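You operate a simulated robot arm through the tools that you are given. There is no shell and no other tool. Be economical: measure what you need, move in short steps, check, and stop when the job is done.

Carry out the task below with a simulated two-armed robot. There is one attempt and no reset: what you move stays moved.

TASK
Fetch the black pipe sleeve and set it on the top of the prop table. Take the teal pad on the top of the filler table and put it away on the top of the timber table. Take the yellow scoop and put it on the table marked boxes. Push the small white door shut. Pull the drawer of the fitting table open. The order is free. Set down upright: teal pad.
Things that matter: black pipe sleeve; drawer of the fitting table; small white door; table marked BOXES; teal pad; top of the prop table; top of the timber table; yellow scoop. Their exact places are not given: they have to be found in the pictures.

The check looks at the end state, three seconds after you hand in, the way a careful person would. Anything else that was tipped, shoved, dropped, spilled or broken makes it a failure.

THE ROBOT
Two 7-joint arms with two-finger parallel grippers on one trunk, on a base that drives. Base frame: it is fixed to the floor where the robot stands at the start and does not move with it; the origin is under the middle of the robot, x ahead of it, y to its left, z up; the surface under the hand at the start is at about z = 700. Lengths are in mm, angles in rad, forces in N, time in s.
The left shoulder is at the start at [50, 168, 1082], the right one opposite. With the tool pointing down near the work surface each hand reaches from about 100 to 660 mm from the robot's upright axis, wherever it stands, measured 20 degrees to its own side. Places, roughly: black pipe sleeve (5x5x5 cm) [500, 200, 700]; drawer of the fitting table [0, -6800, 800]; small white door [200, -2200, 600]; table marked BOXES [-2200, -1100, 700]; teal pad (5x4x6 cm) [500, -500, 700]; top of the prop table [-2400, -1800, 700]; top of the timber table [200, -6000, 800]; yellow scoop (12x11x20 cm) [300, -500, 800]. Payload 1.57 kg a hand.
Tool frame (each hand has its own): the origin (TCP) lies between the finger pads and is the grasp point; the fingertips stand 30 mm ahead of it; z points along the fingers, y is the line along which they close. The gripper opens to 80 mm. The fingers are 17 mm wide and 12 mm thick; the gripper's body (40 by 82 mm) begins 80 mm behind the TCP.
Orientation is told as [roll, pitch, yaw] about the base's x, y, z axes, in that order, counted from this pose: with the fingers straight down and closing along the base's y, the tool's x points along the base's -x, its y along +y and its z along -z.

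THE INTERFACE
- The arms move only by the tool send_rows. It takes "left_plan", "right_plan" or both (then of equal length, played together; a hand with none holds still); each is a list of rows, each an object (a shift or turn left out is 0, a gripper value left out holds the last) with "slide": the shift along the tool's x, y, z in cm, a list of three; "delta_rot": the turn, a rotation vector about the tool's x, y, z in rad, a list of three; "grip": the closure, from 0 (fully open) to 1 (shut). In form: [{"slide": [x, y, z], "delta_rot": [wx, wy, wz], "grip": grip}, ...]. A call has 1 to 12 rows; each row shifts and turns the commanded pose from where the row before left it, along the tool's axes as they then stand. Each row takes 0.2 s and may step no farther than 50 mm and 0.15 rad from the row before; otherwise, or with a gripper value out of range, the whole call is refused. Where a pose cannot be reached the arm comes as near as it can. A force on the tool above 40 N (or 10 N above the force at the start of the call, whichever is more), or a blocked arm, ends the call early, and 0.2 s more pass. The fingers move at their own pace (about 45 mm/s each) and stop on an object; they squeeze with about 29 N. The grip force told is the motor's: it shows also when the fingers shut on nothing. Time passes only in rows, and 0.2 s behind the last, so rows that do not move let the fingers close. The reply holds the time, the measured pose of the TCP, the force on the tool along the base axes, the opening and the grip force, in the units named above and with some noise, with the torque about the TCP (base axes, N m) and any sound that the robot's microphone picked up.
- Cameras (640 x 400 px; columns grow to the right, rows downward): "scene" is now at [119.4, -29.7, 1279.6]; the picture's right is [-0.34, -0.94, 0.00], its down [-0.69, 0.25, -0.68] and it looks along [0.64, -0.23, -0.73] (base axes); focal length 269 px, centre (320, 200). "left" rides on the left gripper at [72, 7, -122] in its tool frame; the picture's right is [-0.09, 1.00, 0.00], its down [-0.84, -0.08, -0.54] and it looks along [-0.54, -0.05, 0.84] (tool axes); focal length 238 px, centre (320, 200). "right" rides on the right gripper at [72, -7, -122] in its tool frame; the picture's right is [0.09, 1.00, 0.00], its down [-0.84, 0.08, -0.54] and it looks along [-0.54, 0.05, 0.84] (tool axes); focal length 238 px, centre (320, 200).
- get_image(camera): a new picture of that camera. No time passes.
- move_column(by): slides the trunk up (or, below 0, down) by that many mm; the arms and the scene camera ride with it, the base frame stays. It gives what a move gives, with no picture.
- drive_base(legs): drives the robot by 1 to 6 legs, each [ahead, left, turn to the left] in mm, mm and rad, along the robot's own axes; the way and the turn of a leg run together, so that a leg with both is an arc; at most 1500 mm and 3.142 rad a leg. The arms and the cameras ride along, it lands a little off, and it stops where it bumps. It gives what a move gives.
- turn_head(pan, tilt): turns the head with the scene camera to pan (to the left, within 1.396 rad either way) and tilt (down, from -0.506 to 1.204), counted from straight ahead of the robot. It gives what a move gives.
- measure_at(camera, pixels): for up to 12 pixels [column, row] of the newest picture of that camera ("zoom" is the newest enlarged one), the place [x, y, z] in the base frame of the surface seen there, good to about 2 mm, but the place of the scene camera against the robot may be out by one fixed shift of up to 12 mm in any direction. No time passes.
- close_up(camera, box): a new picture of the part [left, top, right, bottom] of that camera's present view, enlarged. No time passes.
- hand_in(): hands the job in; it is judged then, once.

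Work in short steps. Measure before you move; look again where a grasp or a placing could have gone wrong, and mend it. You have 110 turns and 100 pictures in all, those below and enlarged ones among them. Open the grippers and draw the arms clear of the work before you hand the job in, unless the task says otherwise.

The tools are called after "Request:" as name(argument=value, ...) on one line, values as JSON. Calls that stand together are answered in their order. send_rows: Moves the arms, as the interface text tells. Its arguments: {"type":"object","properties":{"left_plan":{"type":"array"},"right_plan":{"type":"array"}},"required":[]} The other tools are called the same way: move_column (by) slides the trunk up or down; drive_base (legs) drives the base; turn_head (pan, tilt) turns the head that bears the scene camera; get_image (camera) takes a picture; measure_at (camera, pixels) gives the place of the surface under pixels of a picture; close_up (camera, box) takes an enlarged picture of a part of a camera's view; hand_in () hands the job in.

At the start:

```text
t: 0.0
left_position: [284.4, -5.5, 1034.2]
left_tcp_rot: [0.001, -0.002, 0.0]
left_wrist_force: [0.0, 0.2, -0.9]
left_ft_torque: [0.01, -0.01, -0.02]
left_gripper_width: 80.1
left_gripper_force: 0.0
right_position: [357.7, -402.5, 1012.1]
right_tcp_rot: [-0.001, 0.0, 0.0]
right_wrist_force: [0.2, 0.1, 0.6]
right_ft_torque: [-0.04, 0.01, -0.01]
right_gripper_width: 79.9
right_gripper_force: 0.0
trunk travel left (down, up): [-250.0, 193.0]
robot x, y, heading: [-3.1, -1.4, 0.001]
head pan, tilt: [-0.349, 0.824]
```

scene: 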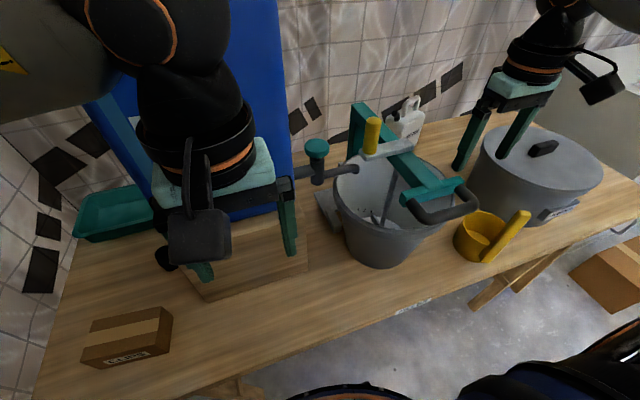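
right: 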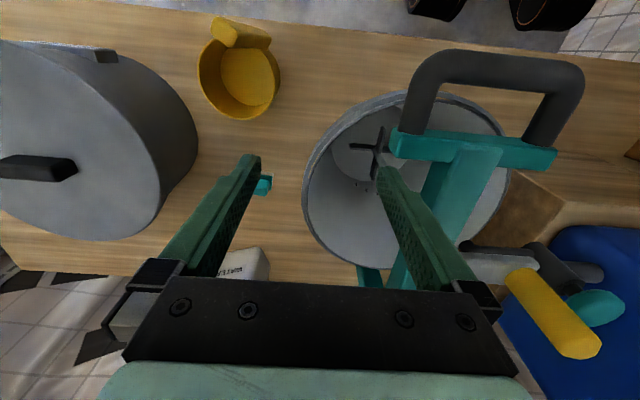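
left: 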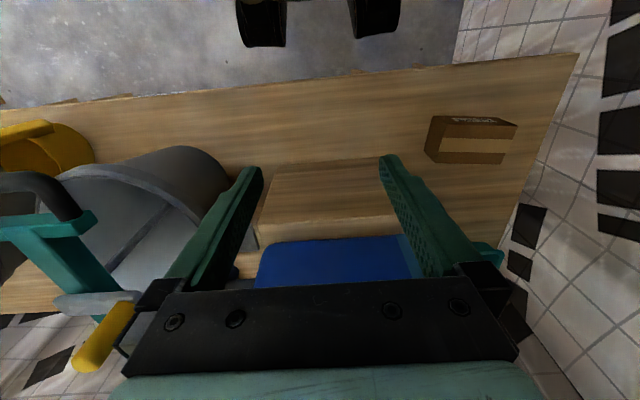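

The scene shows the filler table with the scoop near (485,240), a bucket, a pot, and something black near (165,258). I take close-ups to find the sleeve and the pad.

Request:
close_up(camera="scene", box=[60, 160, 260, 300])

Request:
close_up(camera="right", box=[180, 0, 340, 100])

Request:
measure_at(camera="right", pixels=[[263, 187], [240, 260], [222, 35], [262, 38], [205, 75], [277, 75], [240, 115], [240, 80], [290, 130]])

Request:
measure_at(camera="scene", pixels=[[165, 258], [200, 270], [130, 215], [400, 120], [484, 240], [522, 215], [458, 235], [580, 240], [300, 330], [230, 250], [385, 250], [540, 150]])

```text
2.86 times, centred on (160, 230) of scene
```

zoom: 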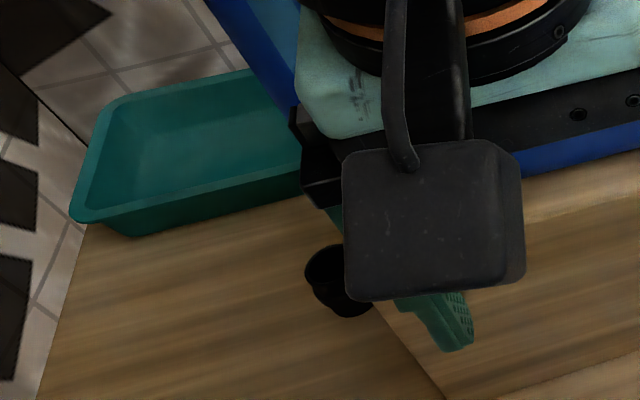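

```text
4.00 times, centred on (260, 50) of right
```

zoom: 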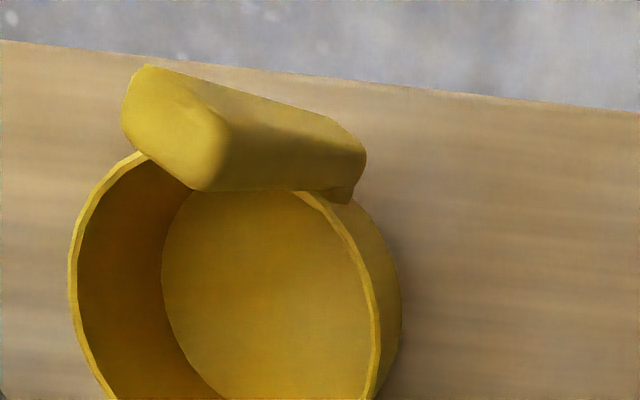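

```text
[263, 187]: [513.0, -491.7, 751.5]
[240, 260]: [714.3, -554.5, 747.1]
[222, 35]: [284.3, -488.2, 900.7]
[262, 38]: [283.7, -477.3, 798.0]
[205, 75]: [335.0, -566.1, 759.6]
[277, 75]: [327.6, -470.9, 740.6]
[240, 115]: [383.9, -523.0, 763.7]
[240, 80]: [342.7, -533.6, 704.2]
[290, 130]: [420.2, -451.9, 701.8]
```

```text
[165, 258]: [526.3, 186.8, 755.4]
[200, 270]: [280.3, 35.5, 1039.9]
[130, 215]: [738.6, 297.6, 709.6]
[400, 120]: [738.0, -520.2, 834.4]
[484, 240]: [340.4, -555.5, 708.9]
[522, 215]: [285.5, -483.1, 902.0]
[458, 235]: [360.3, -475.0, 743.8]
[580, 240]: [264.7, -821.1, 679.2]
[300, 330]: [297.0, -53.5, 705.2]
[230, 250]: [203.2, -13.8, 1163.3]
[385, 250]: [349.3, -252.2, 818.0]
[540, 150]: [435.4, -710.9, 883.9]
```

I check the blue thing's extent and the space near the sleeve with measurements before I move the left hand.

Request:
measure_at(camera="left", pixels=[[330, 250], [270, 250], [405, 240], [500, 255], [380, 170], [270, 190], [470, 140], [190, 170], [60, 210]])

Request:
measure_at(camera="scene", pixels=[[250, 30], [210, 20], [115, 120], [80, 230], [280, 170], [190, 210], [318, 150], [370, 135], [360, 105], [430, 210], [475, 200], [340, 175]])

```text
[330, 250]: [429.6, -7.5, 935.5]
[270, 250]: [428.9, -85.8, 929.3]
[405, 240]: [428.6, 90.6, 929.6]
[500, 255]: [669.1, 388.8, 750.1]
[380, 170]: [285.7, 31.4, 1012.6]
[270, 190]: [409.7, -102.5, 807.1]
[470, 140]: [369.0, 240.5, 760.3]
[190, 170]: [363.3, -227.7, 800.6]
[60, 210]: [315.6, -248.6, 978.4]
```

```text
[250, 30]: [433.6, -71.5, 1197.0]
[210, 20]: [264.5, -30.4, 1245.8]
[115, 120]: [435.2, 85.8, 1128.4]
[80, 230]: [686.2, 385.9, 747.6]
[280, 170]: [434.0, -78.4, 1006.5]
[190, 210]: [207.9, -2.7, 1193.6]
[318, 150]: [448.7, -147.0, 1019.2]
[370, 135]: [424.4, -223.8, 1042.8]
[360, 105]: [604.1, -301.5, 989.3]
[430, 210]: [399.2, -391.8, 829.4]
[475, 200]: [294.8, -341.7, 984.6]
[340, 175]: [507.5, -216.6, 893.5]
```

The blue block spans y −86..91 from x=429, and the sleeve is at about (526,187). I shift the left hand left and a little ahead at the present height, then look.

Request:
send_rows(left_plan=[{"slide": [0, 5, 0]}, {"slide": [0, 5, 0]}, {"slide": [0, 5, 0]}, {"slide": [0, 4.5, 0]}, {"slide": [-5, 0, 0]}, {"slide": [-5, 0, 0]}, {"slide": [-5, 0, 0]}, {"slide": [0, 0, 5]}])

Request:
get_image(camera="left")

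Request:
get_image(camera="scene")

```text
t: 1.8
left_position: [433.3, 188.9, 981.5]
left_tcp_rot: [0.0, -0.002, 0.0]
left_wrist_force: [0.7, 0.2, -0.3]
left_ft_torque: [-0.04, 0.01, -0.03]
left_gripper_width: 79.7
left_gripper_force: 0.1
right_position: [356.9, -402.0, 1011.8]
right_tcp_rot: [-0.001, 0.001, 0.0]
right_wrist_force: [-0.4, -0.4, 0.8]
right_ft_torque: [0.0, 0.01, -0.01]
right_gripper_width: 80.1
right_gripper_force: 0.0
trunk travel left (down, up): [-250.0, 193.0]
robot x, y, heading: [0.8, -1.8, 0.002]
head pan, tilt: [-0.349, 0.824]
```

```text
94 pictures are left
```

left: 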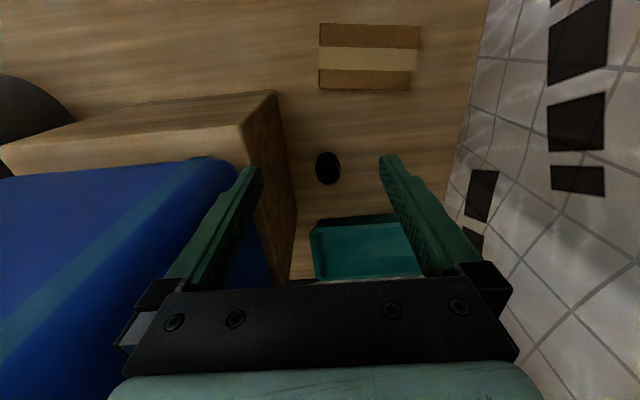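

```text
93 pictures are left
```

scene: 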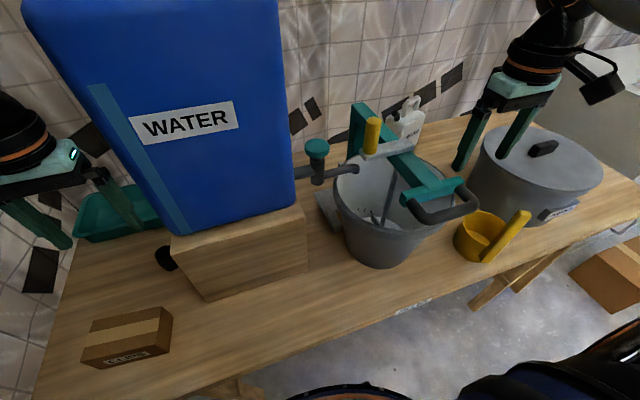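

The sleeve is now clear at (328,168) in the left picture. I enlarge it and measure it.

Request:
close_up(camera="left", box=[280, 130, 376, 190])

Request:
measure_at(camera="left", pixels=[[328, 155], [328, 170], [328, 182], [317, 168], [339, 168], [300, 165], [322, 225], [288, 165], [293, 210]])

```text
6.67 times, centred on (328, 160) of left
```

zoom: 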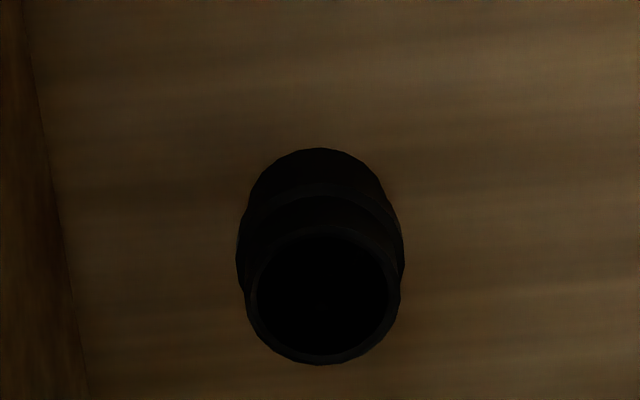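

```text
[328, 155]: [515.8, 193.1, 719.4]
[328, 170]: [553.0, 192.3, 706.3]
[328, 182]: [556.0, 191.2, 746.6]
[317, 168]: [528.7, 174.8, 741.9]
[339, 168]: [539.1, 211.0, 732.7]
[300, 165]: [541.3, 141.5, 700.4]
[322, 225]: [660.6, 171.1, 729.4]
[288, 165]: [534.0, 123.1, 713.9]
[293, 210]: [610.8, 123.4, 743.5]
```

The sleeve's centre is about (536,192), with its top at 747 and a width of about 45. I go above it and down to TCP z≈740.

Request:
send_rows(left_plan=[{"slide": [-5, 0.3, 0]}, {"slide": [-5.2, 0, 0]}, {"slide": [0, 0, 5]}, {"slide": [0, 0, 5]}, {"slide": [0, 0, 5]}, {"slide": [0, 0, 3]}])

Request:
get_image(camera="left")

```text
refused: row 2 steps farther than a row can; nothing moved
```

```text
91 pictures are left
```

left: 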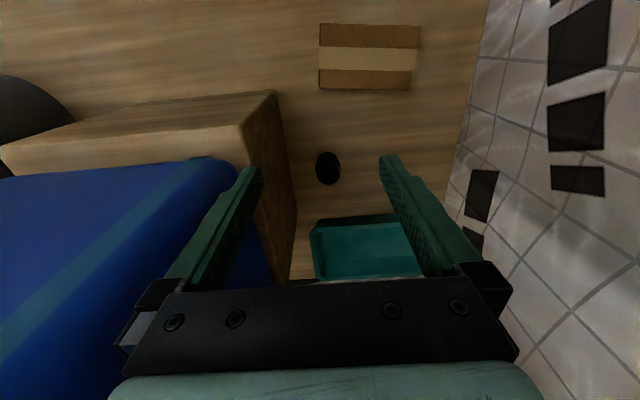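

The call was refused for one step over the limit, so I resend it with smaller steps.

Request:
send_rows(left_plan=[{"slide": [-4, 0.3, 0]}, {"slide": [-4, 0, 0]}, {"slide": [-2.3, 0, 2]}, {"slide": [0, 0, 4.5]}, {"slide": [0, 0, 4.5]}, {"slide": [0, 0, 4.5]}, {"slide": [0, 0, 2.5]}])

Request:
get_image(camera="left")

```text
t: 3.4
left_position: [537.8, 191.0, 803.7]
left_tcp_rot: [-0.002, -0.002, 0.0]
left_wrist_force: [-0.2, 0.3, -0.1]
left_ft_torque: [-0.01, -0.03, -0.01]
left_gripper_width: 80.0
left_gripper_force: 0.0
right_position: [356.4, -402.6, 1010.6]
right_tcp_rot: [0.001, 0.0, -0.001]
right_wrist_force: [-0.9, -0.3, -0.3]
right_ft_torque: [-0.01, 0.04, 0.0]
right_gripper_width: 79.9
right_gripper_force: 0.0
trunk travel left (down, up): [-250.0, 193.0]
robot x, y, heading: [2.1, 1.9, 0.001]
head pan, tilt: [-0.349, 0.824]
```

```text
90 pictures are left
```

left: 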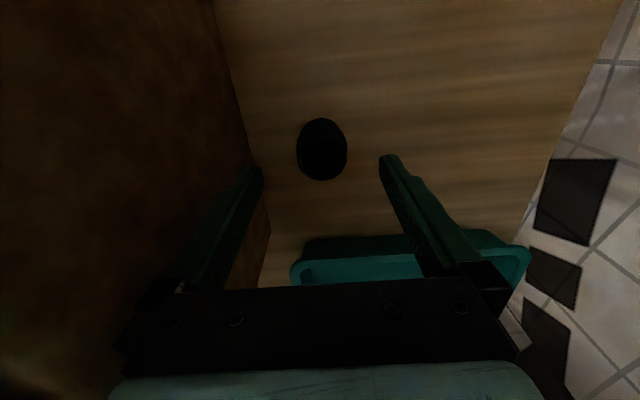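

The sleeve is centred between the fingers at (321,150). I check its extents once more from here.

Request:
measure_at(camera="left", pixels=[[299, 150], [345, 150], [321, 122], [321, 176], [330, 178], [245, 180], [370, 235]])

```text
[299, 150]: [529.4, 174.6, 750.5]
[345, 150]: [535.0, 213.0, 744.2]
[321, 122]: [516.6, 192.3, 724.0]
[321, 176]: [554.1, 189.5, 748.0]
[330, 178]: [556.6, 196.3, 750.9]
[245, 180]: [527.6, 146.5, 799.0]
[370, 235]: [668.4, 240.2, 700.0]
```

The sleeve's centre is (535,193). I lower 64 mm and close.

Request:
send_rows(left_plan=[{"slide": [0.2, 0.2, 3.2]}, {"slide": [0, 0, 3.1]}, {"grip": 1}, {"grip": 1}, {"grip": 1}, {"grip": 1}, {"grip": 1}])

Request:
get_image(camera="left")

```text
t: 5.0
left_position: [536.3, 192.4, 740.5]
left_tcp_rot: [0.0, -0.002, 0.0]
left_wrist_force: [0.4, 0.5, -0.2]
left_ft_torque: [-0.01, 0.0, 0.05]
left_gripper_width: 41.9
left_gripper_force: 29.1
right_position: [357.0, -401.9, 1011.0]
right_tcp_rot: [-0.001, 0.001, 0.0]
right_wrist_force: [0.7, -0.2, 0.7]
right_ft_torque: [0.03, -0.04, 0.02]
right_gripper_width: 79.9
right_gripper_force: 0.1
trunk travel left (down, up): [-250.0, 193.0]
robot x, y, heading: [3.2, -2.4, 0.001]
head pan, tilt: [-0.349, 0.824]
```

```text
89 pictures are left
```

left: 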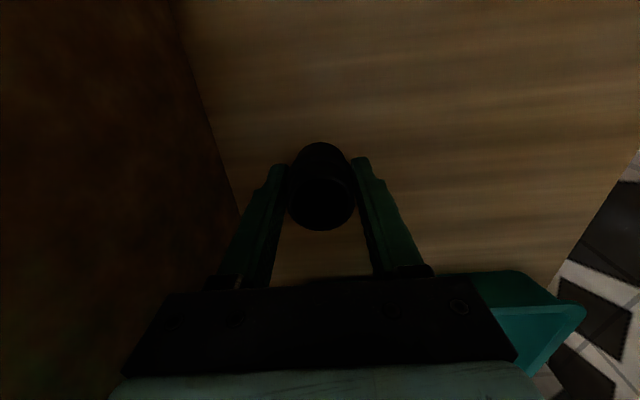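

The sleeve is held (41.9 mm, 29 N). I lift and withdraw the left hand, and measure the scoop's handle in the scene view.

Request:
send_rows(left_plan=[{"slide": [0, 0, -4.5]}, {"slide": [0, 0, -4.5]}, {"slide": [0, 0, -4.5]}, {"slide": [0, 0, -4.5]}, {"slide": [0, 0, -4.5]}, {"slide": [4.5, 0, 0]}, {"slide": [4.5, 0, 0]}, {"slide": [4.5, 0, 0]}, {"slide": [4.5, 0, 0]}, {"slide": [4.5, 0, 0]}])

Request:
close_up(camera="scene", box=[430, 180, 558, 280])

```text
t: 7.2
left_position: [308.0, 194.2, 963.9]
left_tcp_rot: [0.001, -0.002, 0.001]
left_wrist_force: [0.1, 0.5, -0.2]
left_ft_torque: [0.0, -0.02, 0.01]
left_gripper_width: 0.0
left_gripper_force: 21.7
right_position: [356.2, -403.0, 1011.8]
right_tcp_rot: [-0.001, -0.001, 0.0]
right_wrist_force: [0.1, -0.2, -1.4]
right_ft_torque: [-0.04, 0.01, 0.0]
right_gripper_width: 80.1
right_gripper_force: 0.1
trunk travel left (down, up): [-250.0, 193.0]
robot x, y, heading: [0.9, -2.4, -0.002]
head pan, tilt: [-0.349, 0.824]
```

```text
4.00 times, centred on (494, 230) of scene
```

zoom: 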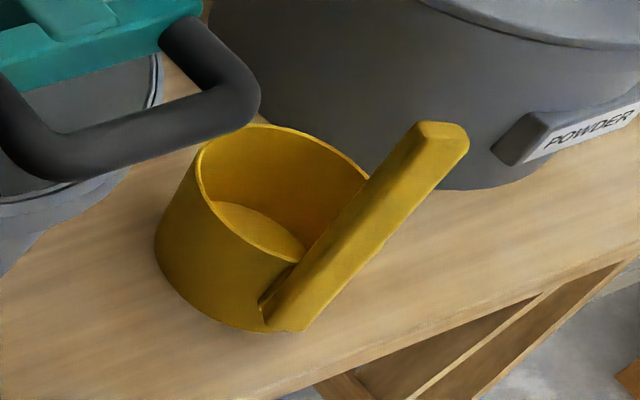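

The left gripper has shut to 0: the sleeve slipped out. I look for where it went.

Request:
get_image(camera="left")

Request:
get_image(camera="scene")

Request:
measure_at(camera="zoom", pixels=[[440, 125], [465, 145], [415, 125], [415, 215], [340, 240], [300, 325], [370, 175], [345, 275], [200, 170], [285, 310]])

```text
87 pictures are left
```

left: 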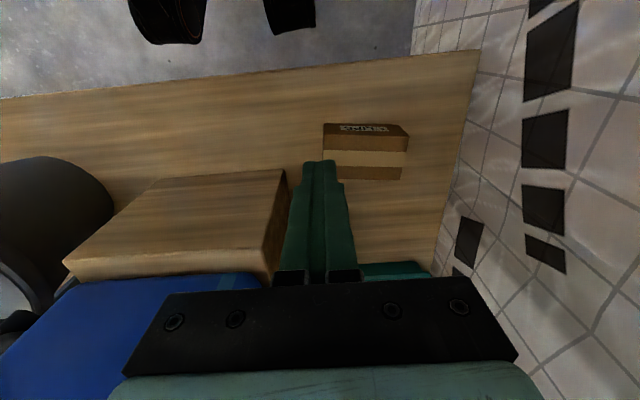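

```text
86 pictures are left
```

scene: 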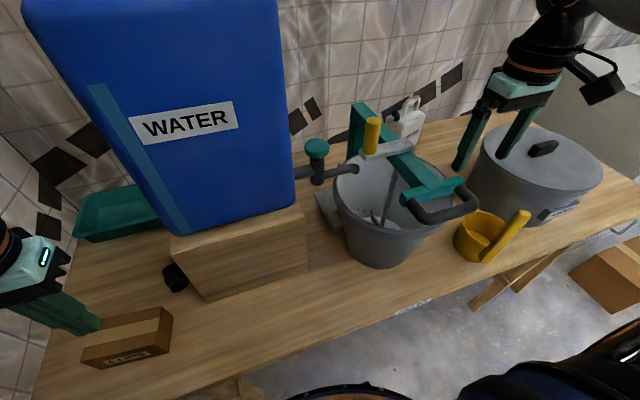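

```text
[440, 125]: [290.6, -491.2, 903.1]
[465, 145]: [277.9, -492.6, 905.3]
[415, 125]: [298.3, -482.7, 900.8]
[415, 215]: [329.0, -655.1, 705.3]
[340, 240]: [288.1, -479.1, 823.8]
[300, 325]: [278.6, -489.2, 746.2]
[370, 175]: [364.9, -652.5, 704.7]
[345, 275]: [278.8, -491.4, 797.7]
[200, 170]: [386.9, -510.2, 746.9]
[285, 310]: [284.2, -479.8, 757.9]
```

The sleeve stands or lies near (176,278) now. I enlarge there.

Request:
close_up(camera="scene", box=[144, 250, 208, 300])

Request:
measure_at(camera="scene", pixels=[[174, 266], [166, 272], [176, 278], [186, 285], [175, 290], [168, 285]])

```text
8.00 times, centred on (176, 275) of scene
```

zoom: 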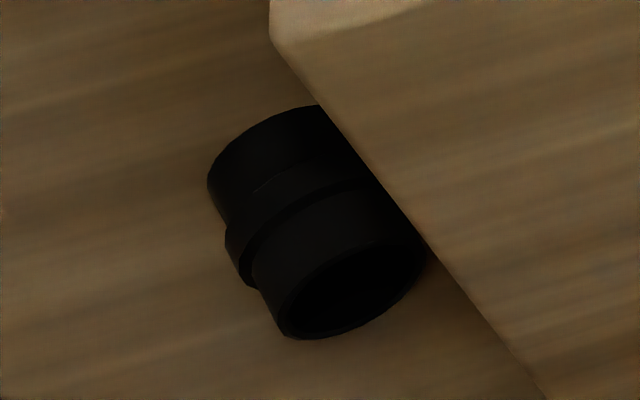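

```text
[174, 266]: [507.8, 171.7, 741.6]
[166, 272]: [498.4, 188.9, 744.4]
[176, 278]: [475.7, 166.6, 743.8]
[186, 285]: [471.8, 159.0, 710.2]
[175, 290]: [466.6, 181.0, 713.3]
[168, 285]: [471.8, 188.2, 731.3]
```

The sleeve lies on its side near (490,173), its axis roughly along x, with a collar in its middle that likely made the grip poor. I open the left hand and move it back above for a look.

Request:
send_rows(left_plan=[{"slide": [-4, -0.5, 0], "grip": 0}, {"slide": [-4, -0.5, 0], "grip": 0}, {"slide": [-3, 0, 4], "grip": 0}, {"slide": [0, 0, 4], "grip": 0}, {"slide": [0, 0, 2], "grip": 0}])

Request:
close_up(camera="left", box=[240, 100, 400, 200])

```text
t: 8.4
left_position: [420.7, 184.6, 866.4]
left_tcp_rot: [0.001, -0.002, 0.0]
left_wrist_force: [-0.3, 0.2, -0.2]
left_ft_torque: [0.03, 0.0, 0.0]
left_gripper_width: 80.1
left_gripper_force: 0.1
right_position: [356.3, -402.6, 1011.9]
right_tcp_rot: [-0.002, 0.0, 0.0]
right_wrist_force: [-0.9, 0.8, -0.8]
right_ft_torque: [0.01, 0.0, -0.01]
right_gripper_width: 80.1
right_gripper_force: 0.0
trunk travel left (down, up): [-250.0, 193.0]
robot x, y, heading: [0.9, -2.0, 0.003]
head pan, tilt: [-0.349, 0.824]
```

```text
4.00 times, centred on (320, 150) of left
```

zoom: 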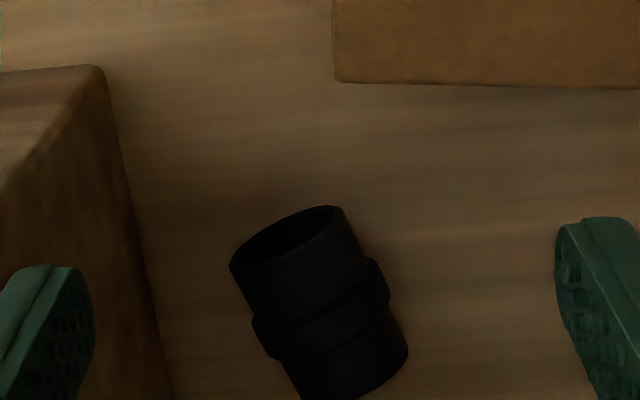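

The sleeve's near end runs from (232,262) to (338,208) in the zoom, and its far end from (300,398) to (407,348). I measure these.

Request:
measure_at(camera="zoom", pixels=[[236, 272], [340, 215], [320, 260], [265, 340], [380, 280], [325, 310], [400, 340], [350, 370], [300, 390], [290, 235], [130, 250]])

```text
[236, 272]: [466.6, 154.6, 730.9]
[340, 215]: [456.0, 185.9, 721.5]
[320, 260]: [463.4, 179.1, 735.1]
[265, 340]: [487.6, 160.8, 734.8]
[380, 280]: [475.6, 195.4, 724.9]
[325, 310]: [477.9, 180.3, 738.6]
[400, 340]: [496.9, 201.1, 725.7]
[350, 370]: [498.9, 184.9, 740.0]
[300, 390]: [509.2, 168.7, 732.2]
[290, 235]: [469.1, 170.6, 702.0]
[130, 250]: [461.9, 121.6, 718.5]
```

The sleeve's axis points about 0.34 rad left of x, with its centre at (482,178) and its widest height about 723. I align the hand (yaw +0.34), part-close to about 64 mm to clear the box at y≈122, come partly down and look.

Request:
send_rows(left_plan=[{"slide": [-3, -0.3, 0], "grip": 0.18}, {"slide": [-3.1, -0.3, 0]}, {"delta_rot": [0, 0, -0.14]}, {"delta_rot": [0, 0, -0.14]}, {"delta_rot": [0, 0, -0.06]}, {"slide": [0, 0, 4]}, {"slide": [0, 0, 2]}])

Request:
get_image(camera="left")

```text
t: 10.0
left_position: [480.9, 175.9, 806.3]
left_tcp_rot: [0.0, -0.003, 0.339]
left_wrist_force: [0.3, 0.2, -0.2]
left_ft_torque: [0.01, -0.03, -0.01]
left_gripper_width: 65.7
left_gripper_force: 0.0
right_position: [356.7, -402.4, 1010.4]
right_tcp_rot: [0.001, -0.001, 0.0]
right_wrist_force: [-0.3, -0.7, 0.4]
right_ft_torque: [0.0, 0.04, -0.02]
right_gripper_width: 79.9
right_gripper_force: 0.1
trunk travel left (down, up): [-250.0, 193.0]
robot x, y, heading: [-0.8, 2.9, -0.002]
head pan, tilt: [-0.349, 0.824]
```

```text
83 pictures are left
```

left: 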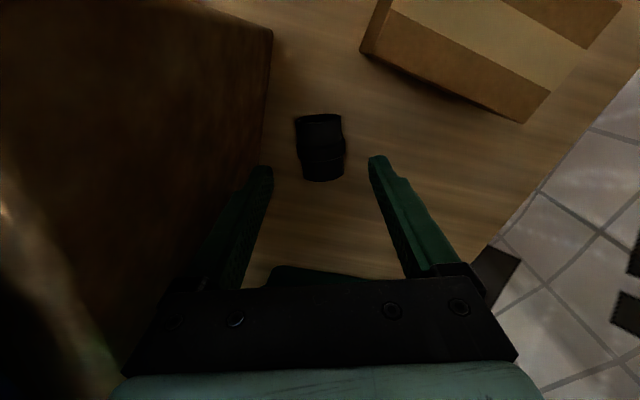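

The sleeve at (320,148) is aligned between the fingers. I descend to z≈735, close, and lift slowly.

Request:
send_rows(left_plan=[{"slide": [0, 0.2, 3.5]}, {"slide": [0, 0, 3.6]}, {"grip": 1}, {"grip": 1}, {"grip": 1}, {"grip": 1}, {"slide": [0, 0, -0.5]}, {"slide": [0, 0, -1]}, {"slide": [0, 0, -1.5]}, {"slide": [0, 0, -1.5]}])

Request:
get_image(camera="left")

```text
t: 12.2
left_position: [480.7, 179.8, 780.2]
left_tcp_rot: [-0.003, -0.001, 0.34]
left_wrist_force: [-0.4, 0.6, 0.4]
left_ft_torque: [0.03, -0.01, 0.02]
left_gripper_width: 38.8
left_gripper_force: 29.1
right_position: [357.0, -403.3, 1011.1]
right_tcp_rot: [0.001, 0.0, 0.001]
right_wrist_force: [-0.6, 0.3, -0.2]
right_ft_torque: [0.0, -0.02, -0.02]
right_gripper_width: 79.9
right_gripper_force: 0.0
trunk travel left (down, up): [-250.0, 193.0]
robot x, y, heading: [0.6, -0.3, 0.0]
head pan, tilt: [-0.349, 0.824]
```

```text
82 pictures are left
```

left: 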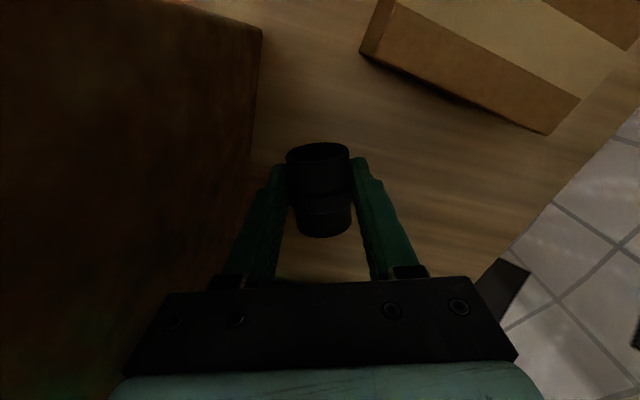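

It is held at 38.8 mm on the plain part, with the collar just beyond the fingers. I keep lifting with gentle steps and watch the width.

Request:
send_rows(left_plan=[{"slide": [0, 0, -1.5]}, {"slide": [0, 0, -2]}, {"slide": [0, 0, -2]}, {"slide": [0, 0, -2]}, {"slide": [0, 0, -2]}, {"slide": [0, 0, -2]}, {"slide": [0, 0, -2]}, {"slide": [0, 0, -2]}, {"slide": [0, 0, -1.5]}, {"slide": [0, 0, -0.5]}, {}])

Request:
get_image(camera="left")

```text
t: 14.6
left_position: [480.8, 178.0, 954.1]
left_tcp_rot: [-0.003, 0.001, 0.34]
left_wrist_force: [0.2, 0.4, -1.3]
left_ft_torque: [-0.03, -0.02, -0.01]
left_gripper_width: 38.6
left_gripper_force: 28.9
right_position: [356.6, -402.3, 1011.1]
right_tcp_rot: [-0.001, 0.001, 0.001]
right_wrist_force: [0.1, 0.3, -1.0]
right_ft_torque: [-0.01, -0.03, 0.0]
right_gripper_width: 79.9
right_gripper_force: 0.0
trunk travel left (down, up): [-250.0, 193.0]
robot x, y, heading: [0.6, 2.4, -0.004]
head pan, tilt: [-0.349, 0.824]
```

```text
81 pictures are left
```

left: 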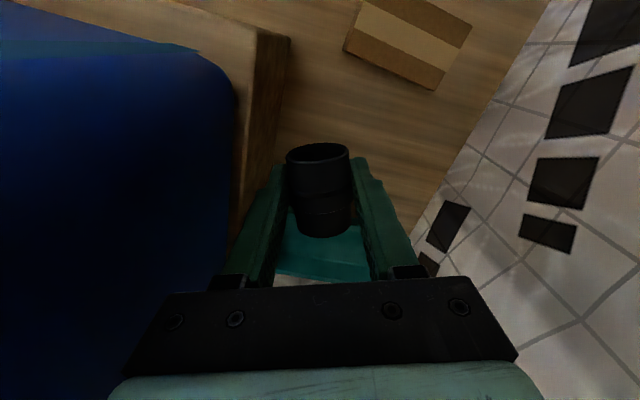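

The sleeve is secure. I bring the left hand back gently while moving the right hand toward the scoop's handle for a closer view.

Request:
send_rows(left_plan=[{"slide": [0.94, 0.33, 0]}, {"slide": [1.89, 0.67, 0]}, {"slide": [1.89, 0.67, 0]}, {"slide": [1.89, 0.67, 0]}, {"slide": [1.89, 0.67, 0]}, {"slide": [1.89, 0.67, 0]}, {"slide": [1.89, 0.67, 0]}, {"slide": [1.89, 0.67, 0]}, {"slide": [1.89, 0.67, 0]}, {"slide": [1.89, 0.67, 0]}, {"slide": [0.94, 0.33, 0]}, {}], right_plan=[{"slide": [3, -2, 0]}, {"slide": [3, -2, 0]}, {"slide": [3, -2, 0]}, {"slide": [1.5, -2, 0]}, {}, {}, {}, {}, {}, {}, {}, {}])

Request:
get_image(camera="right")

Request:
get_image(camera="left")

```text
t: 17.2
left_position: [281.2, 177.6, 954.6]
left_tcp_rot: [-0.002, -0.001, 0.341]
left_wrist_force: [1.1, 0.1, -0.1]
left_ft_torque: [0.0, -0.02, -0.02]
left_gripper_width: 38.6
left_gripper_force: 28.6
right_position: [253.4, -482.9, 1008.7]
right_tcp_rot: [0.001, 0.001, 0.0]
right_wrist_force: [-1.6, 0.3, -0.7]
right_ft_torque: [0.01, 0.0, 0.0]
right_gripper_width: 80.1
right_gripper_force: 0.0
trunk travel left (down, up): [-250.0, 193.0]
robot x, y, heading: [1.7, 3.1, 0.001]
head pan, tilt: [-0.349, 0.824]
```

```text
80 pictures are left
```

right: 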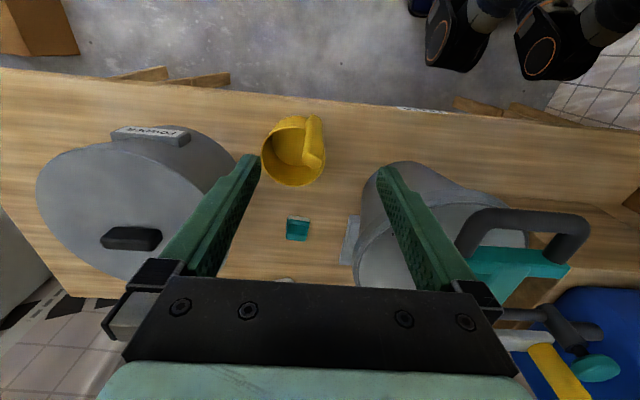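

```text
79 pictures are left
```

left: 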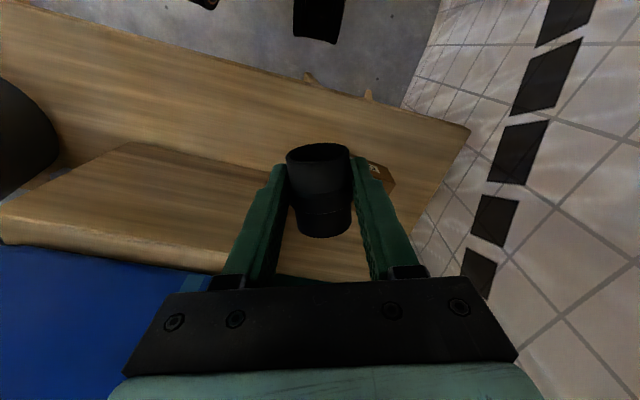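

The right view shows the scoop handle around (314,140) and the teal pad at (298,228). I enlarge both.

Request:
close_up(camera="right", box=[256, 100, 352, 250])

Request:
measure_at(camera="right", pixels=[[313, 160], [305, 155], [322, 162], [308, 118], [320, 118], [314, 135], [262, 150], [295, 185], [288, 222], [308, 222], [298, 222], [298, 238]])

```text
2.67 times, centred on (304, 175) of right
```

zoom: 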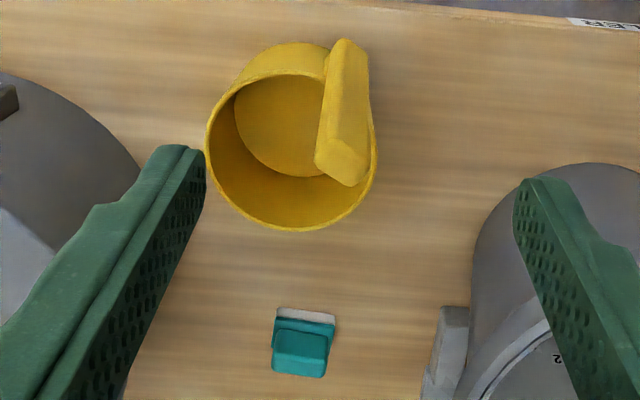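

```text
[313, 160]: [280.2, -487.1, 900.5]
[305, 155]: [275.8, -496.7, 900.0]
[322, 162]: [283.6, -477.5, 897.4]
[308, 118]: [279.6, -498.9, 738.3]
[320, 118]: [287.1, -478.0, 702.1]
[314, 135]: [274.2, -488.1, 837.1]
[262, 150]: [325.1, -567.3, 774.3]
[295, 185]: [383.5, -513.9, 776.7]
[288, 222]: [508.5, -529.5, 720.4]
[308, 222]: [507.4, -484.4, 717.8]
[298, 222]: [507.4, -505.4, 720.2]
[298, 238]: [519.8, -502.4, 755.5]
```

The handle's top is a block about 20 mm wide centred near (288,-486,900), and the cup lies off to one side. Closing along the radial direction (yaw ≈ +1.18) resists the tipping load best, so I turn the right hand while high and move over it.

Request:
send_rows(right_plan=[{"slide": [-3.4, -0.3, 0]}, {"delta_rot": [0, 0, -0.148]}, {"delta_rot": [0, 0, -0.148]}, {"delta_rot": [0, 0, -0.148]}, {"delta_rot": [0, 0, -0.148]}, {"delta_rot": [0, 0, -0.148]}, {"delta_rot": [0, 0, -0.148]}, {"delta_rot": [0, 0, -0.148]}, {"delta_rot": [0, 0, -0.144]}, {"slide": [0, 0, 3]}, {}])

Request:
get_image(camera="right")

```text
t: 19.6
left_position: [281.1, 177.2, 953.9]
left_tcp_rot: [-0.001, 0.0, 0.341]
left_wrist_force: [0.6, 0.3, 0.1]
left_ft_torque: [0.03, -0.01, 0.01]
left_gripper_width: 38.3
left_gripper_force: 28.8
right_position: [284.8, -485.3, 980.6]
right_tcp_rot: [-0.002, 0.001, 1.182]
right_wrist_force: [0.6, 0.3, 0.4]
right_ft_torque: [0.03, 0.0, 0.03]
right_gripper_width: 80.2
right_gripper_force: 0.1
trunk travel left (down, up): [-250.0, 193.0]
robot x, y, heading: [1.4, -1.3, -0.0]
head pan, tilt: [-0.349, 0.824]
```

```text
77 pictures are left
```

right: 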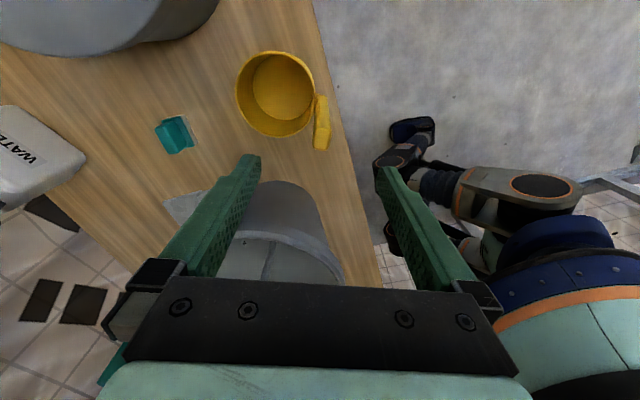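

The handle's end at (321,140) sits between the fingers. I refine its centre before going down.

Request:
measure_at(camera="right", pixels=[[321, 140], [316, 140], [327, 140], [318, 147], [326, 147], [322, 134], [322, 105]])

Request:
close_up(camera="right", box=[280, 80, 376, 160])

```text
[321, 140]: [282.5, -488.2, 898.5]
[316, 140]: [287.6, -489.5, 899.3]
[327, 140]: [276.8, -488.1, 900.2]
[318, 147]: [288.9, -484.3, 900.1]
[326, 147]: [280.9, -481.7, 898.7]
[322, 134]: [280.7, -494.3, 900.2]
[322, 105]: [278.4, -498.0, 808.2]
```

```text
5.00 times, centred on (328, 120) of right
```

zoom: 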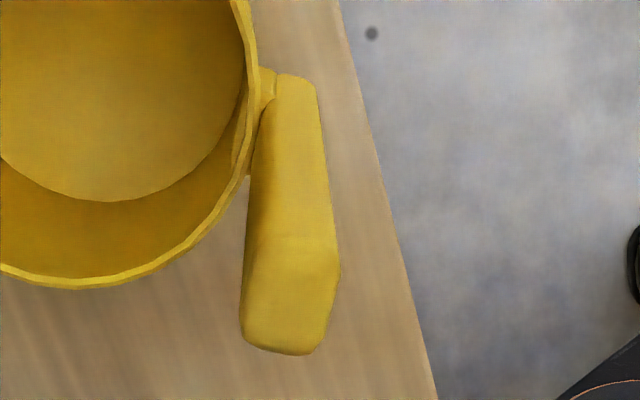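

The handle's centre is (283.5,-488). I descend to z≈862, close, then lift slowly.

Request:
send_rows(right_plan=[{"slide": [0.3, 0, 3]}, {"slide": [0, 0, 4]}, {"slide": [0, 0, 3]}, {"slide": [0, 0, 1.8]}, {"grip": 1}, {"grip": 1}, {"grip": 1}, {"grip": 1}, {"grip": 1}, {"slide": [0, 0, -0.5]}, {"slide": [0, 0, -1]}, {"slide": [0, 0, -1.5]}])

Request:
get_image(camera="right")

```text
t: 22.2
left_position: [280.8, 178.8, 955.0]
left_tcp_rot: [-0.002, -0.001, 0.34]
left_wrist_force: [-0.1, -0.1, -0.2]
left_ft_torque: [-0.04, 0.01, 0.0]
left_gripper_width: 38.7
left_gripper_force: 28.9
right_position: [284.6, -486.9, 892.6]
right_tcp_rot: [0.001, -0.001, 1.181]
right_wrist_force: [0.5, -0.2, -0.7]
right_ft_torque: [0.01, 0.03, -0.02]
right_gripper_width: 15.4
right_gripper_force: 28.5
trunk travel left (down, up): [-250.0, 193.0]
robot x, y, heading: [-4.9, -1.0, -0.0]
head pan, tilt: [-0.349, 0.824]
```

```text
75 pictures are left
```

right: 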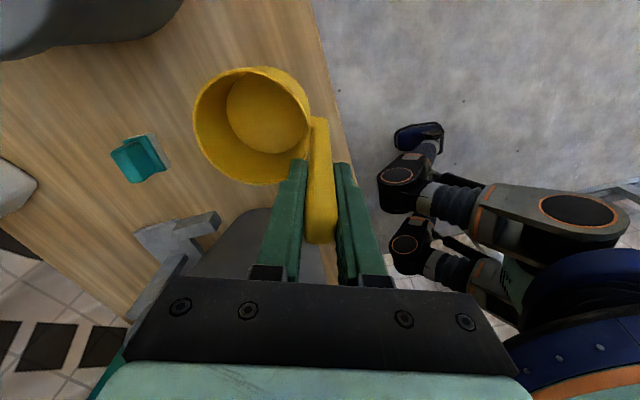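

The scoop is held and lifted clear. I raise it slowly to about 1000 and tilt and pan the head right to see the way.

Request:
send_rows(right_plan=[{"slide": [0, 0, -1.5]}, {"slide": [0, 0, -1.8]}, {"slide": [0, 0, -1.8]}, {"slide": [0, 0, -1.8]}, {"slide": [0, 0, -1.8]}, {"slide": [0, 0, -1.5]}, {"slide": [0, 0, -0.8]}, {}])

Request:
turn_head(pan=-1.39, tilt=0.35)

Request:
get_image(camera="scene")

```text
t: 24.0
left_position: [281.7, 177.9, 953.9]
left_tcp_rot: [-0.001, 0.0, 0.342]
left_wrist_force: [-0.8, 0.0, 0.2]
left_ft_torque: [-0.02, -0.02, -0.03]
left_gripper_width: 38.6
left_gripper_force: 28.6
right_position: [284.1, -488.4, 1002.9]
right_tcp_rot: [-0.001, 0.002, 1.18]
right_wrist_force: [-0.7, -0.3, -0.8]
right_ft_torque: [-0.01, 0.05, -0.04]
right_gripper_width: 15.7
right_gripper_force: 29.1
trunk travel left (down, up): [-250.0, 193.0]
robot x, y, heading: [0.3, -2.7, -0.002]
head pan, tilt: [-0.349, 0.824]
```

```text
t: 25.3
left_position: [280.2, 178.1, 954.8]
left_tcp_rot: [-0.003, -0.002, 0.341]
left_wrist_force: [0.4, 0.9, 0.5]
left_ft_torque: [0.03, -0.01, -0.01]
left_gripper_width: 38.4
left_gripper_force: 28.9
right_position: [284.6, -488.9, 1002.5]
right_tcp_rot: [0.0, -0.001, 1.18]
right_wrist_force: [0.2, -0.2, -1.4]
right_ft_torque: [0.01, 0.0, 0.01]
right_gripper_width: 15.6
right_gripper_force: 29.3
trunk travel left (down, up): [-250.0, 193.0]
robot x, y, heading: [1.2, 0.7, 0.002]
head pan, tilt: [-1.389, 0.351]
```

```text
74 pictures are left
```

scene: 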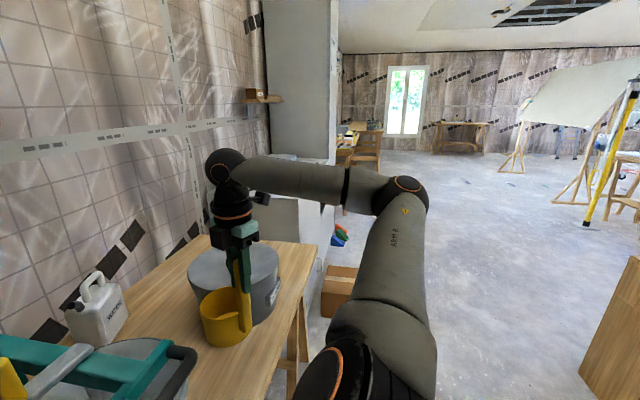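

The way along −y is open floor, with a box at (340,285) near the table. I back straight away from the table, slowly turn right and look again.

Request:
drive_base(legs=[[-300, 0, 0], [-250, 0, 0], [0, 0, -0.8], [0, 0, -0.8]])

Request:
get_image(camera="scene")

Request:
get_image(camera="left")

```text
t: 28.1
left_position: [-99.2, 164.5, 955.1]
left_tcp_rot: [-0.003, -0.003, 0.3]
left_wrist_force: [0.5, -0.1, -0.9]
left_ft_torque: [0.0, 0.0, -0.01]
left_gripper_width: 38.7
left_gripper_force: 28.3
right_position: [-107.7, -497.2, 1001.1]
right_tcp_rot: [0.002, -0.003, 1.16]
right_wrist_force: [-0.3, 0.4, -0.5]
right_ft_torque: [0.01, 0.01, 0.02]
right_gripper_width: 15.7
right_gripper_force: 29.2
trunk travel left (down, up): [-250.0, 193.0]
robot x, y, heading: [-382.1, -3.7, -0.021]
head pan, tilt: [-1.389, 0.351]
stopped in leg 2: the robot was blocked; the commanded pose is now the measured one
```

```text
73 pictures are left
```

scene: 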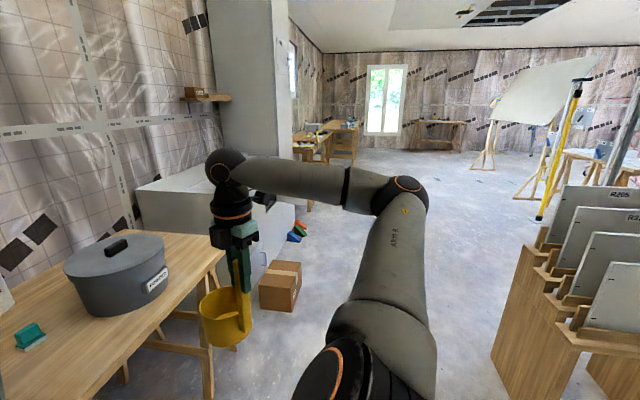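

```text
72 pictures are left
```

left: 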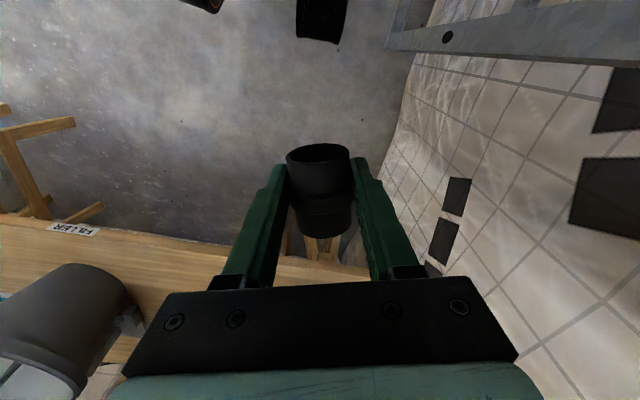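

The base was blocked at x≈−382: a metal rail shows at the upper right of the left view. I measure it and the racks before moving on.

Request:
measure_at(camera="left", pixels=[[448, 37], [540, 35], [400, 40], [620, 50], [400, 15], [430, 5]])

Request:
measure_at(camera="scene", pixels=[[280, 285], [500, 310], [510, 390], [600, 220], [620, 300], [560, 250], [430, 250], [540, 215], [300, 232], [585, 350], [380, 390], [245, 260]])

Request:
turn_head(pan=1.39, tilt=0.6)

Request:
get_image(camera="scene")

```text
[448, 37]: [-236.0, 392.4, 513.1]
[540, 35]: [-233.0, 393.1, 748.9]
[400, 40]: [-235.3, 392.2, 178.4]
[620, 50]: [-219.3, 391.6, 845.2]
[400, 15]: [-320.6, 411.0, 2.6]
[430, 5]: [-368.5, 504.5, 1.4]
```

```text
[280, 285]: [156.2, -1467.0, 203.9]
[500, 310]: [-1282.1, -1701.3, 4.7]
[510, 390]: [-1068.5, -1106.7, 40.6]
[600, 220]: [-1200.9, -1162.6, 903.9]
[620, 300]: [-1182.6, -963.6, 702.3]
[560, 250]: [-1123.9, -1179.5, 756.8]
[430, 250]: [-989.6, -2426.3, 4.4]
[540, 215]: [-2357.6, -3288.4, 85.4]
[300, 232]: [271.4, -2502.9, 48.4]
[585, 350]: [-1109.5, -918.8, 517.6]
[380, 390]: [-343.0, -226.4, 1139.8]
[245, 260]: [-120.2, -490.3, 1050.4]
```

```text
t: 30.6
left_position: [-98.6, 165.7, 955.2]
left_tcp_rot: [0.001, 0.001, 0.304]
left_wrist_force: [-0.1, 0.6, -0.5]
left_ft_torque: [-0.01, 0.02, -0.01]
left_gripper_width: 38.6
left_gripper_force: 28.8
right_position: [-106.3, -497.5, 999.6]
right_tcp_rot: [0.002, -0.003, 1.164]
right_wrist_force: [-0.1, -0.8, -0.3]
right_ft_torque: [-0.01, 0.02, 0.0]
right_gripper_width: 15.6
right_gripper_force: 28.9
trunk travel left (down, up): [-250.0, 193.0]
robot x, y, heading: [-382.3, 1.6, -0.018]
head pan, tilt: [1.389, 0.6]
```

```text
71 pictures are left
```

scene: 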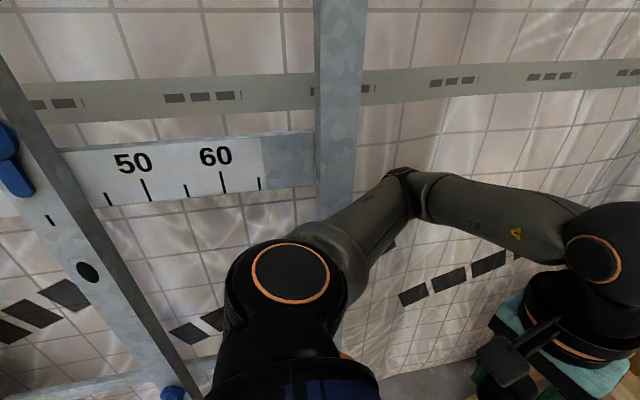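

A metal frame stands to the left; the left elbow or base likely touched it. I measure its parts.

Request:
measure_at(camera="scene", pixels=[[340, 60], [335, 200], [60, 200], [120, 310], [180, 160], [80, 385], [15, 170], [172, 392], [290, 290], [405, 175], [240, 320], [190, 372]])

```text
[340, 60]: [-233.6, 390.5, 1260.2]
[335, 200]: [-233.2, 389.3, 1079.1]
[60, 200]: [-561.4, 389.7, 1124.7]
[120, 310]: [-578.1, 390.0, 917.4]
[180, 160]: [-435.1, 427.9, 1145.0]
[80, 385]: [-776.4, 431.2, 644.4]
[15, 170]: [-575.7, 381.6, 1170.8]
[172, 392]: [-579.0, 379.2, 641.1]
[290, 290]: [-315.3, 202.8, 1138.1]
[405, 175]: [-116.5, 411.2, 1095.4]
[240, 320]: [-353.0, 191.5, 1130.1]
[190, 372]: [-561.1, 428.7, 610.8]
```

The left elbow (about (−116,411)) met the fixed post at (−235,390). I go ahead 60 mm, then strafe right 700 mm before turning right.

Request:
drive_base(legs=[[60, 0, 0], [0, -700, 0], [-100, 0, 0], [0, 0, -0.8], [0, 0, -0.75]])

Request:
turn_head(pan=-0.8, tilt=0.35)

Request:
get_image(camera="scene")

```text
t: 42.4
left_position: [-260.2, -968.0, 953.8]
left_tcp_rot: [-0.005, -0.003, -1.228]
left_wrist_force: [0.3, -0.9, 0.0]
left_ft_torque: [-0.01, -0.03, 0.04]
left_gripper_width: 38.5
left_gripper_force: 28.4
right_position: [-922.2, -985.2, 1003.7]
right_tcp_rot: [-0.003, 0.001, -0.372]
right_wrist_force: [-0.3, 0.1, -0.4]
right_ft_torque: [0.02, 0.0, 0.0]
right_gripper_width: 15.5
right_gripper_force: 29.0
trunk travel left (down, up): [-250.0, 193.0]
robot x, y, heading: [-440.3, -694.3, -1.552]
head pan, tilt: [1.389, 0.6]
```

```text
t: 44.5
left_position: [-260.6, -968.4, 955.7]
left_tcp_rot: [-0.006, -0.002, -1.228]
left_wrist_force: [-0.3, 1.0, -1.1]
left_ft_torque: [-0.01, 0.01, -0.02]
left_gripper_width: 38.3
left_gripper_force: 28.8
right_position: [-922.2, -984.2, 1003.2]
right_tcp_rot: [-0.002, 0.001, -0.372]
right_wrist_force: [-0.3, 0.2, -1.1]
right_ft_torque: [0.02, 0.0, 0.03]
right_gripper_width: 15.2
right_gripper_force: 29.2
trunk travel left (down, up): [-250.0, 193.0]
robot x, y, heading: [-438.1, -689.7, -1.55]
head pan, tilt: [-0.799, 0.351]
```

```text
70 pictures are left
```

scene: 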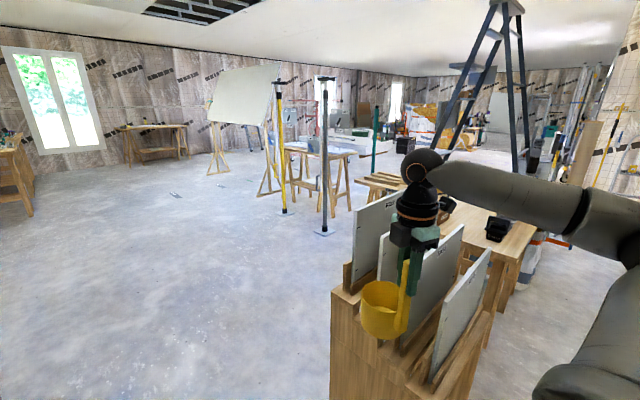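

The rack with boards stands just right of the scoop. I measure the rack and the tables behind it to plan a route.

Request:
measure_at(camera="scene", pixels=[[335, 320], [345, 265], [385, 200], [435, 395], [460, 230], [485, 260], [498, 240], [515, 260], [400, 185], [320, 230], [365, 180], [340, 155]])

Request:
close_up(camera="scene", box=[270, 120, 590, 320])

```text
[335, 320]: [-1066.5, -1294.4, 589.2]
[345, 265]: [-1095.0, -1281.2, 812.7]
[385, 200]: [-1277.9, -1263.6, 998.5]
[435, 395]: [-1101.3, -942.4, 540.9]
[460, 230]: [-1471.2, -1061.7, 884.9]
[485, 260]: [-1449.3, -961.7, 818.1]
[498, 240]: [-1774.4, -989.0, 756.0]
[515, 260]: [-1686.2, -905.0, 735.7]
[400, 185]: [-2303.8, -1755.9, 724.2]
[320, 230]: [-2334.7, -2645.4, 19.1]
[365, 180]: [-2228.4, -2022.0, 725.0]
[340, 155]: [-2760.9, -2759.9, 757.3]
```

```text
2.00 times, centred on (430, 220) of scene
```

zoom: 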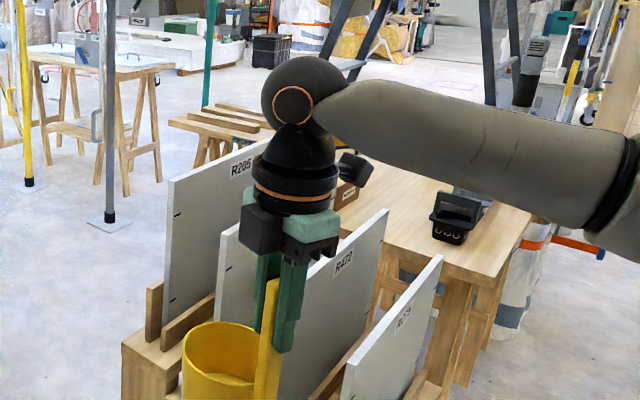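

The rack spans x −1066..−1480, y −940..−1300; tables lie beyond. I strafe left 150 for clearance, drive ahead past the rack to y≈−1900, and turn to face −x.

Request:
drive_base(legs=[[0, 150, 0], [1250, 0, 0], [0, 0, -0.8], [0, 0, -0.79]])

Request:
turn_head(pan=-0.3, tilt=0.35)

Request:
get_image(camera="scene")

```text
t: 56.5
left_position: [-531.9, -2106.8, 954.9]
left_tcp_rot: [-0.004, -0.002, -2.795]
left_wrist_force: [-0.7, 0.0, -0.9]
left_ft_torque: [-0.01, 0.0, 0.0]
left_gripper_width: 38.4
left_gripper_force: 28.7
right_position: [-550.8, -1445.3, 1003.3]
right_tcp_rot: [-0.002, 0.001, -1.941]
right_wrist_force: [0.2, 0.4, -0.5]
right_ft_torque: [-0.03, -0.06, -0.01]
right_gripper_width: 15.4
right_gripper_force: 29.3
trunk travel left (down, up): [-250.0, 193.0]
robot x, y, heading: [-252.4, -1927.6, -3.126]
head pan, tilt: [-0.799, 0.351]
```

```text
t: 57.4
left_position: [-531.6, -2107.3, 955.4]
left_tcp_rot: [-0.006, -0.002, -2.795]
left_wrist_force: [0.0, -1.5, -0.2]
left_ft_torque: [-0.05, -0.01, 0.0]
left_gripper_width: 38.2
left_gripper_force: 29.2
right_position: [-550.3, -1445.8, 1003.1]
right_tcp_rot: [-0.001, 0.0, -1.941]
right_wrist_force: [-0.1, 0.1, 0.4]
right_ft_torque: [-0.04, -0.02, -0.01]
right_gripper_width: 15.5
right_gripper_force: 29.5
trunk travel left (down, up): [-250.0, 193.0]
robot x, y, heading: [-255.4, -1928.0, -3.121]
head pan, tilt: [-0.3, 0.351]
```

```text
68 pictures are left
```

scene: 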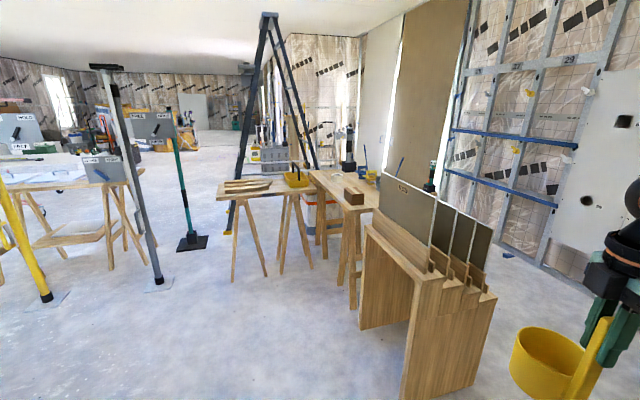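

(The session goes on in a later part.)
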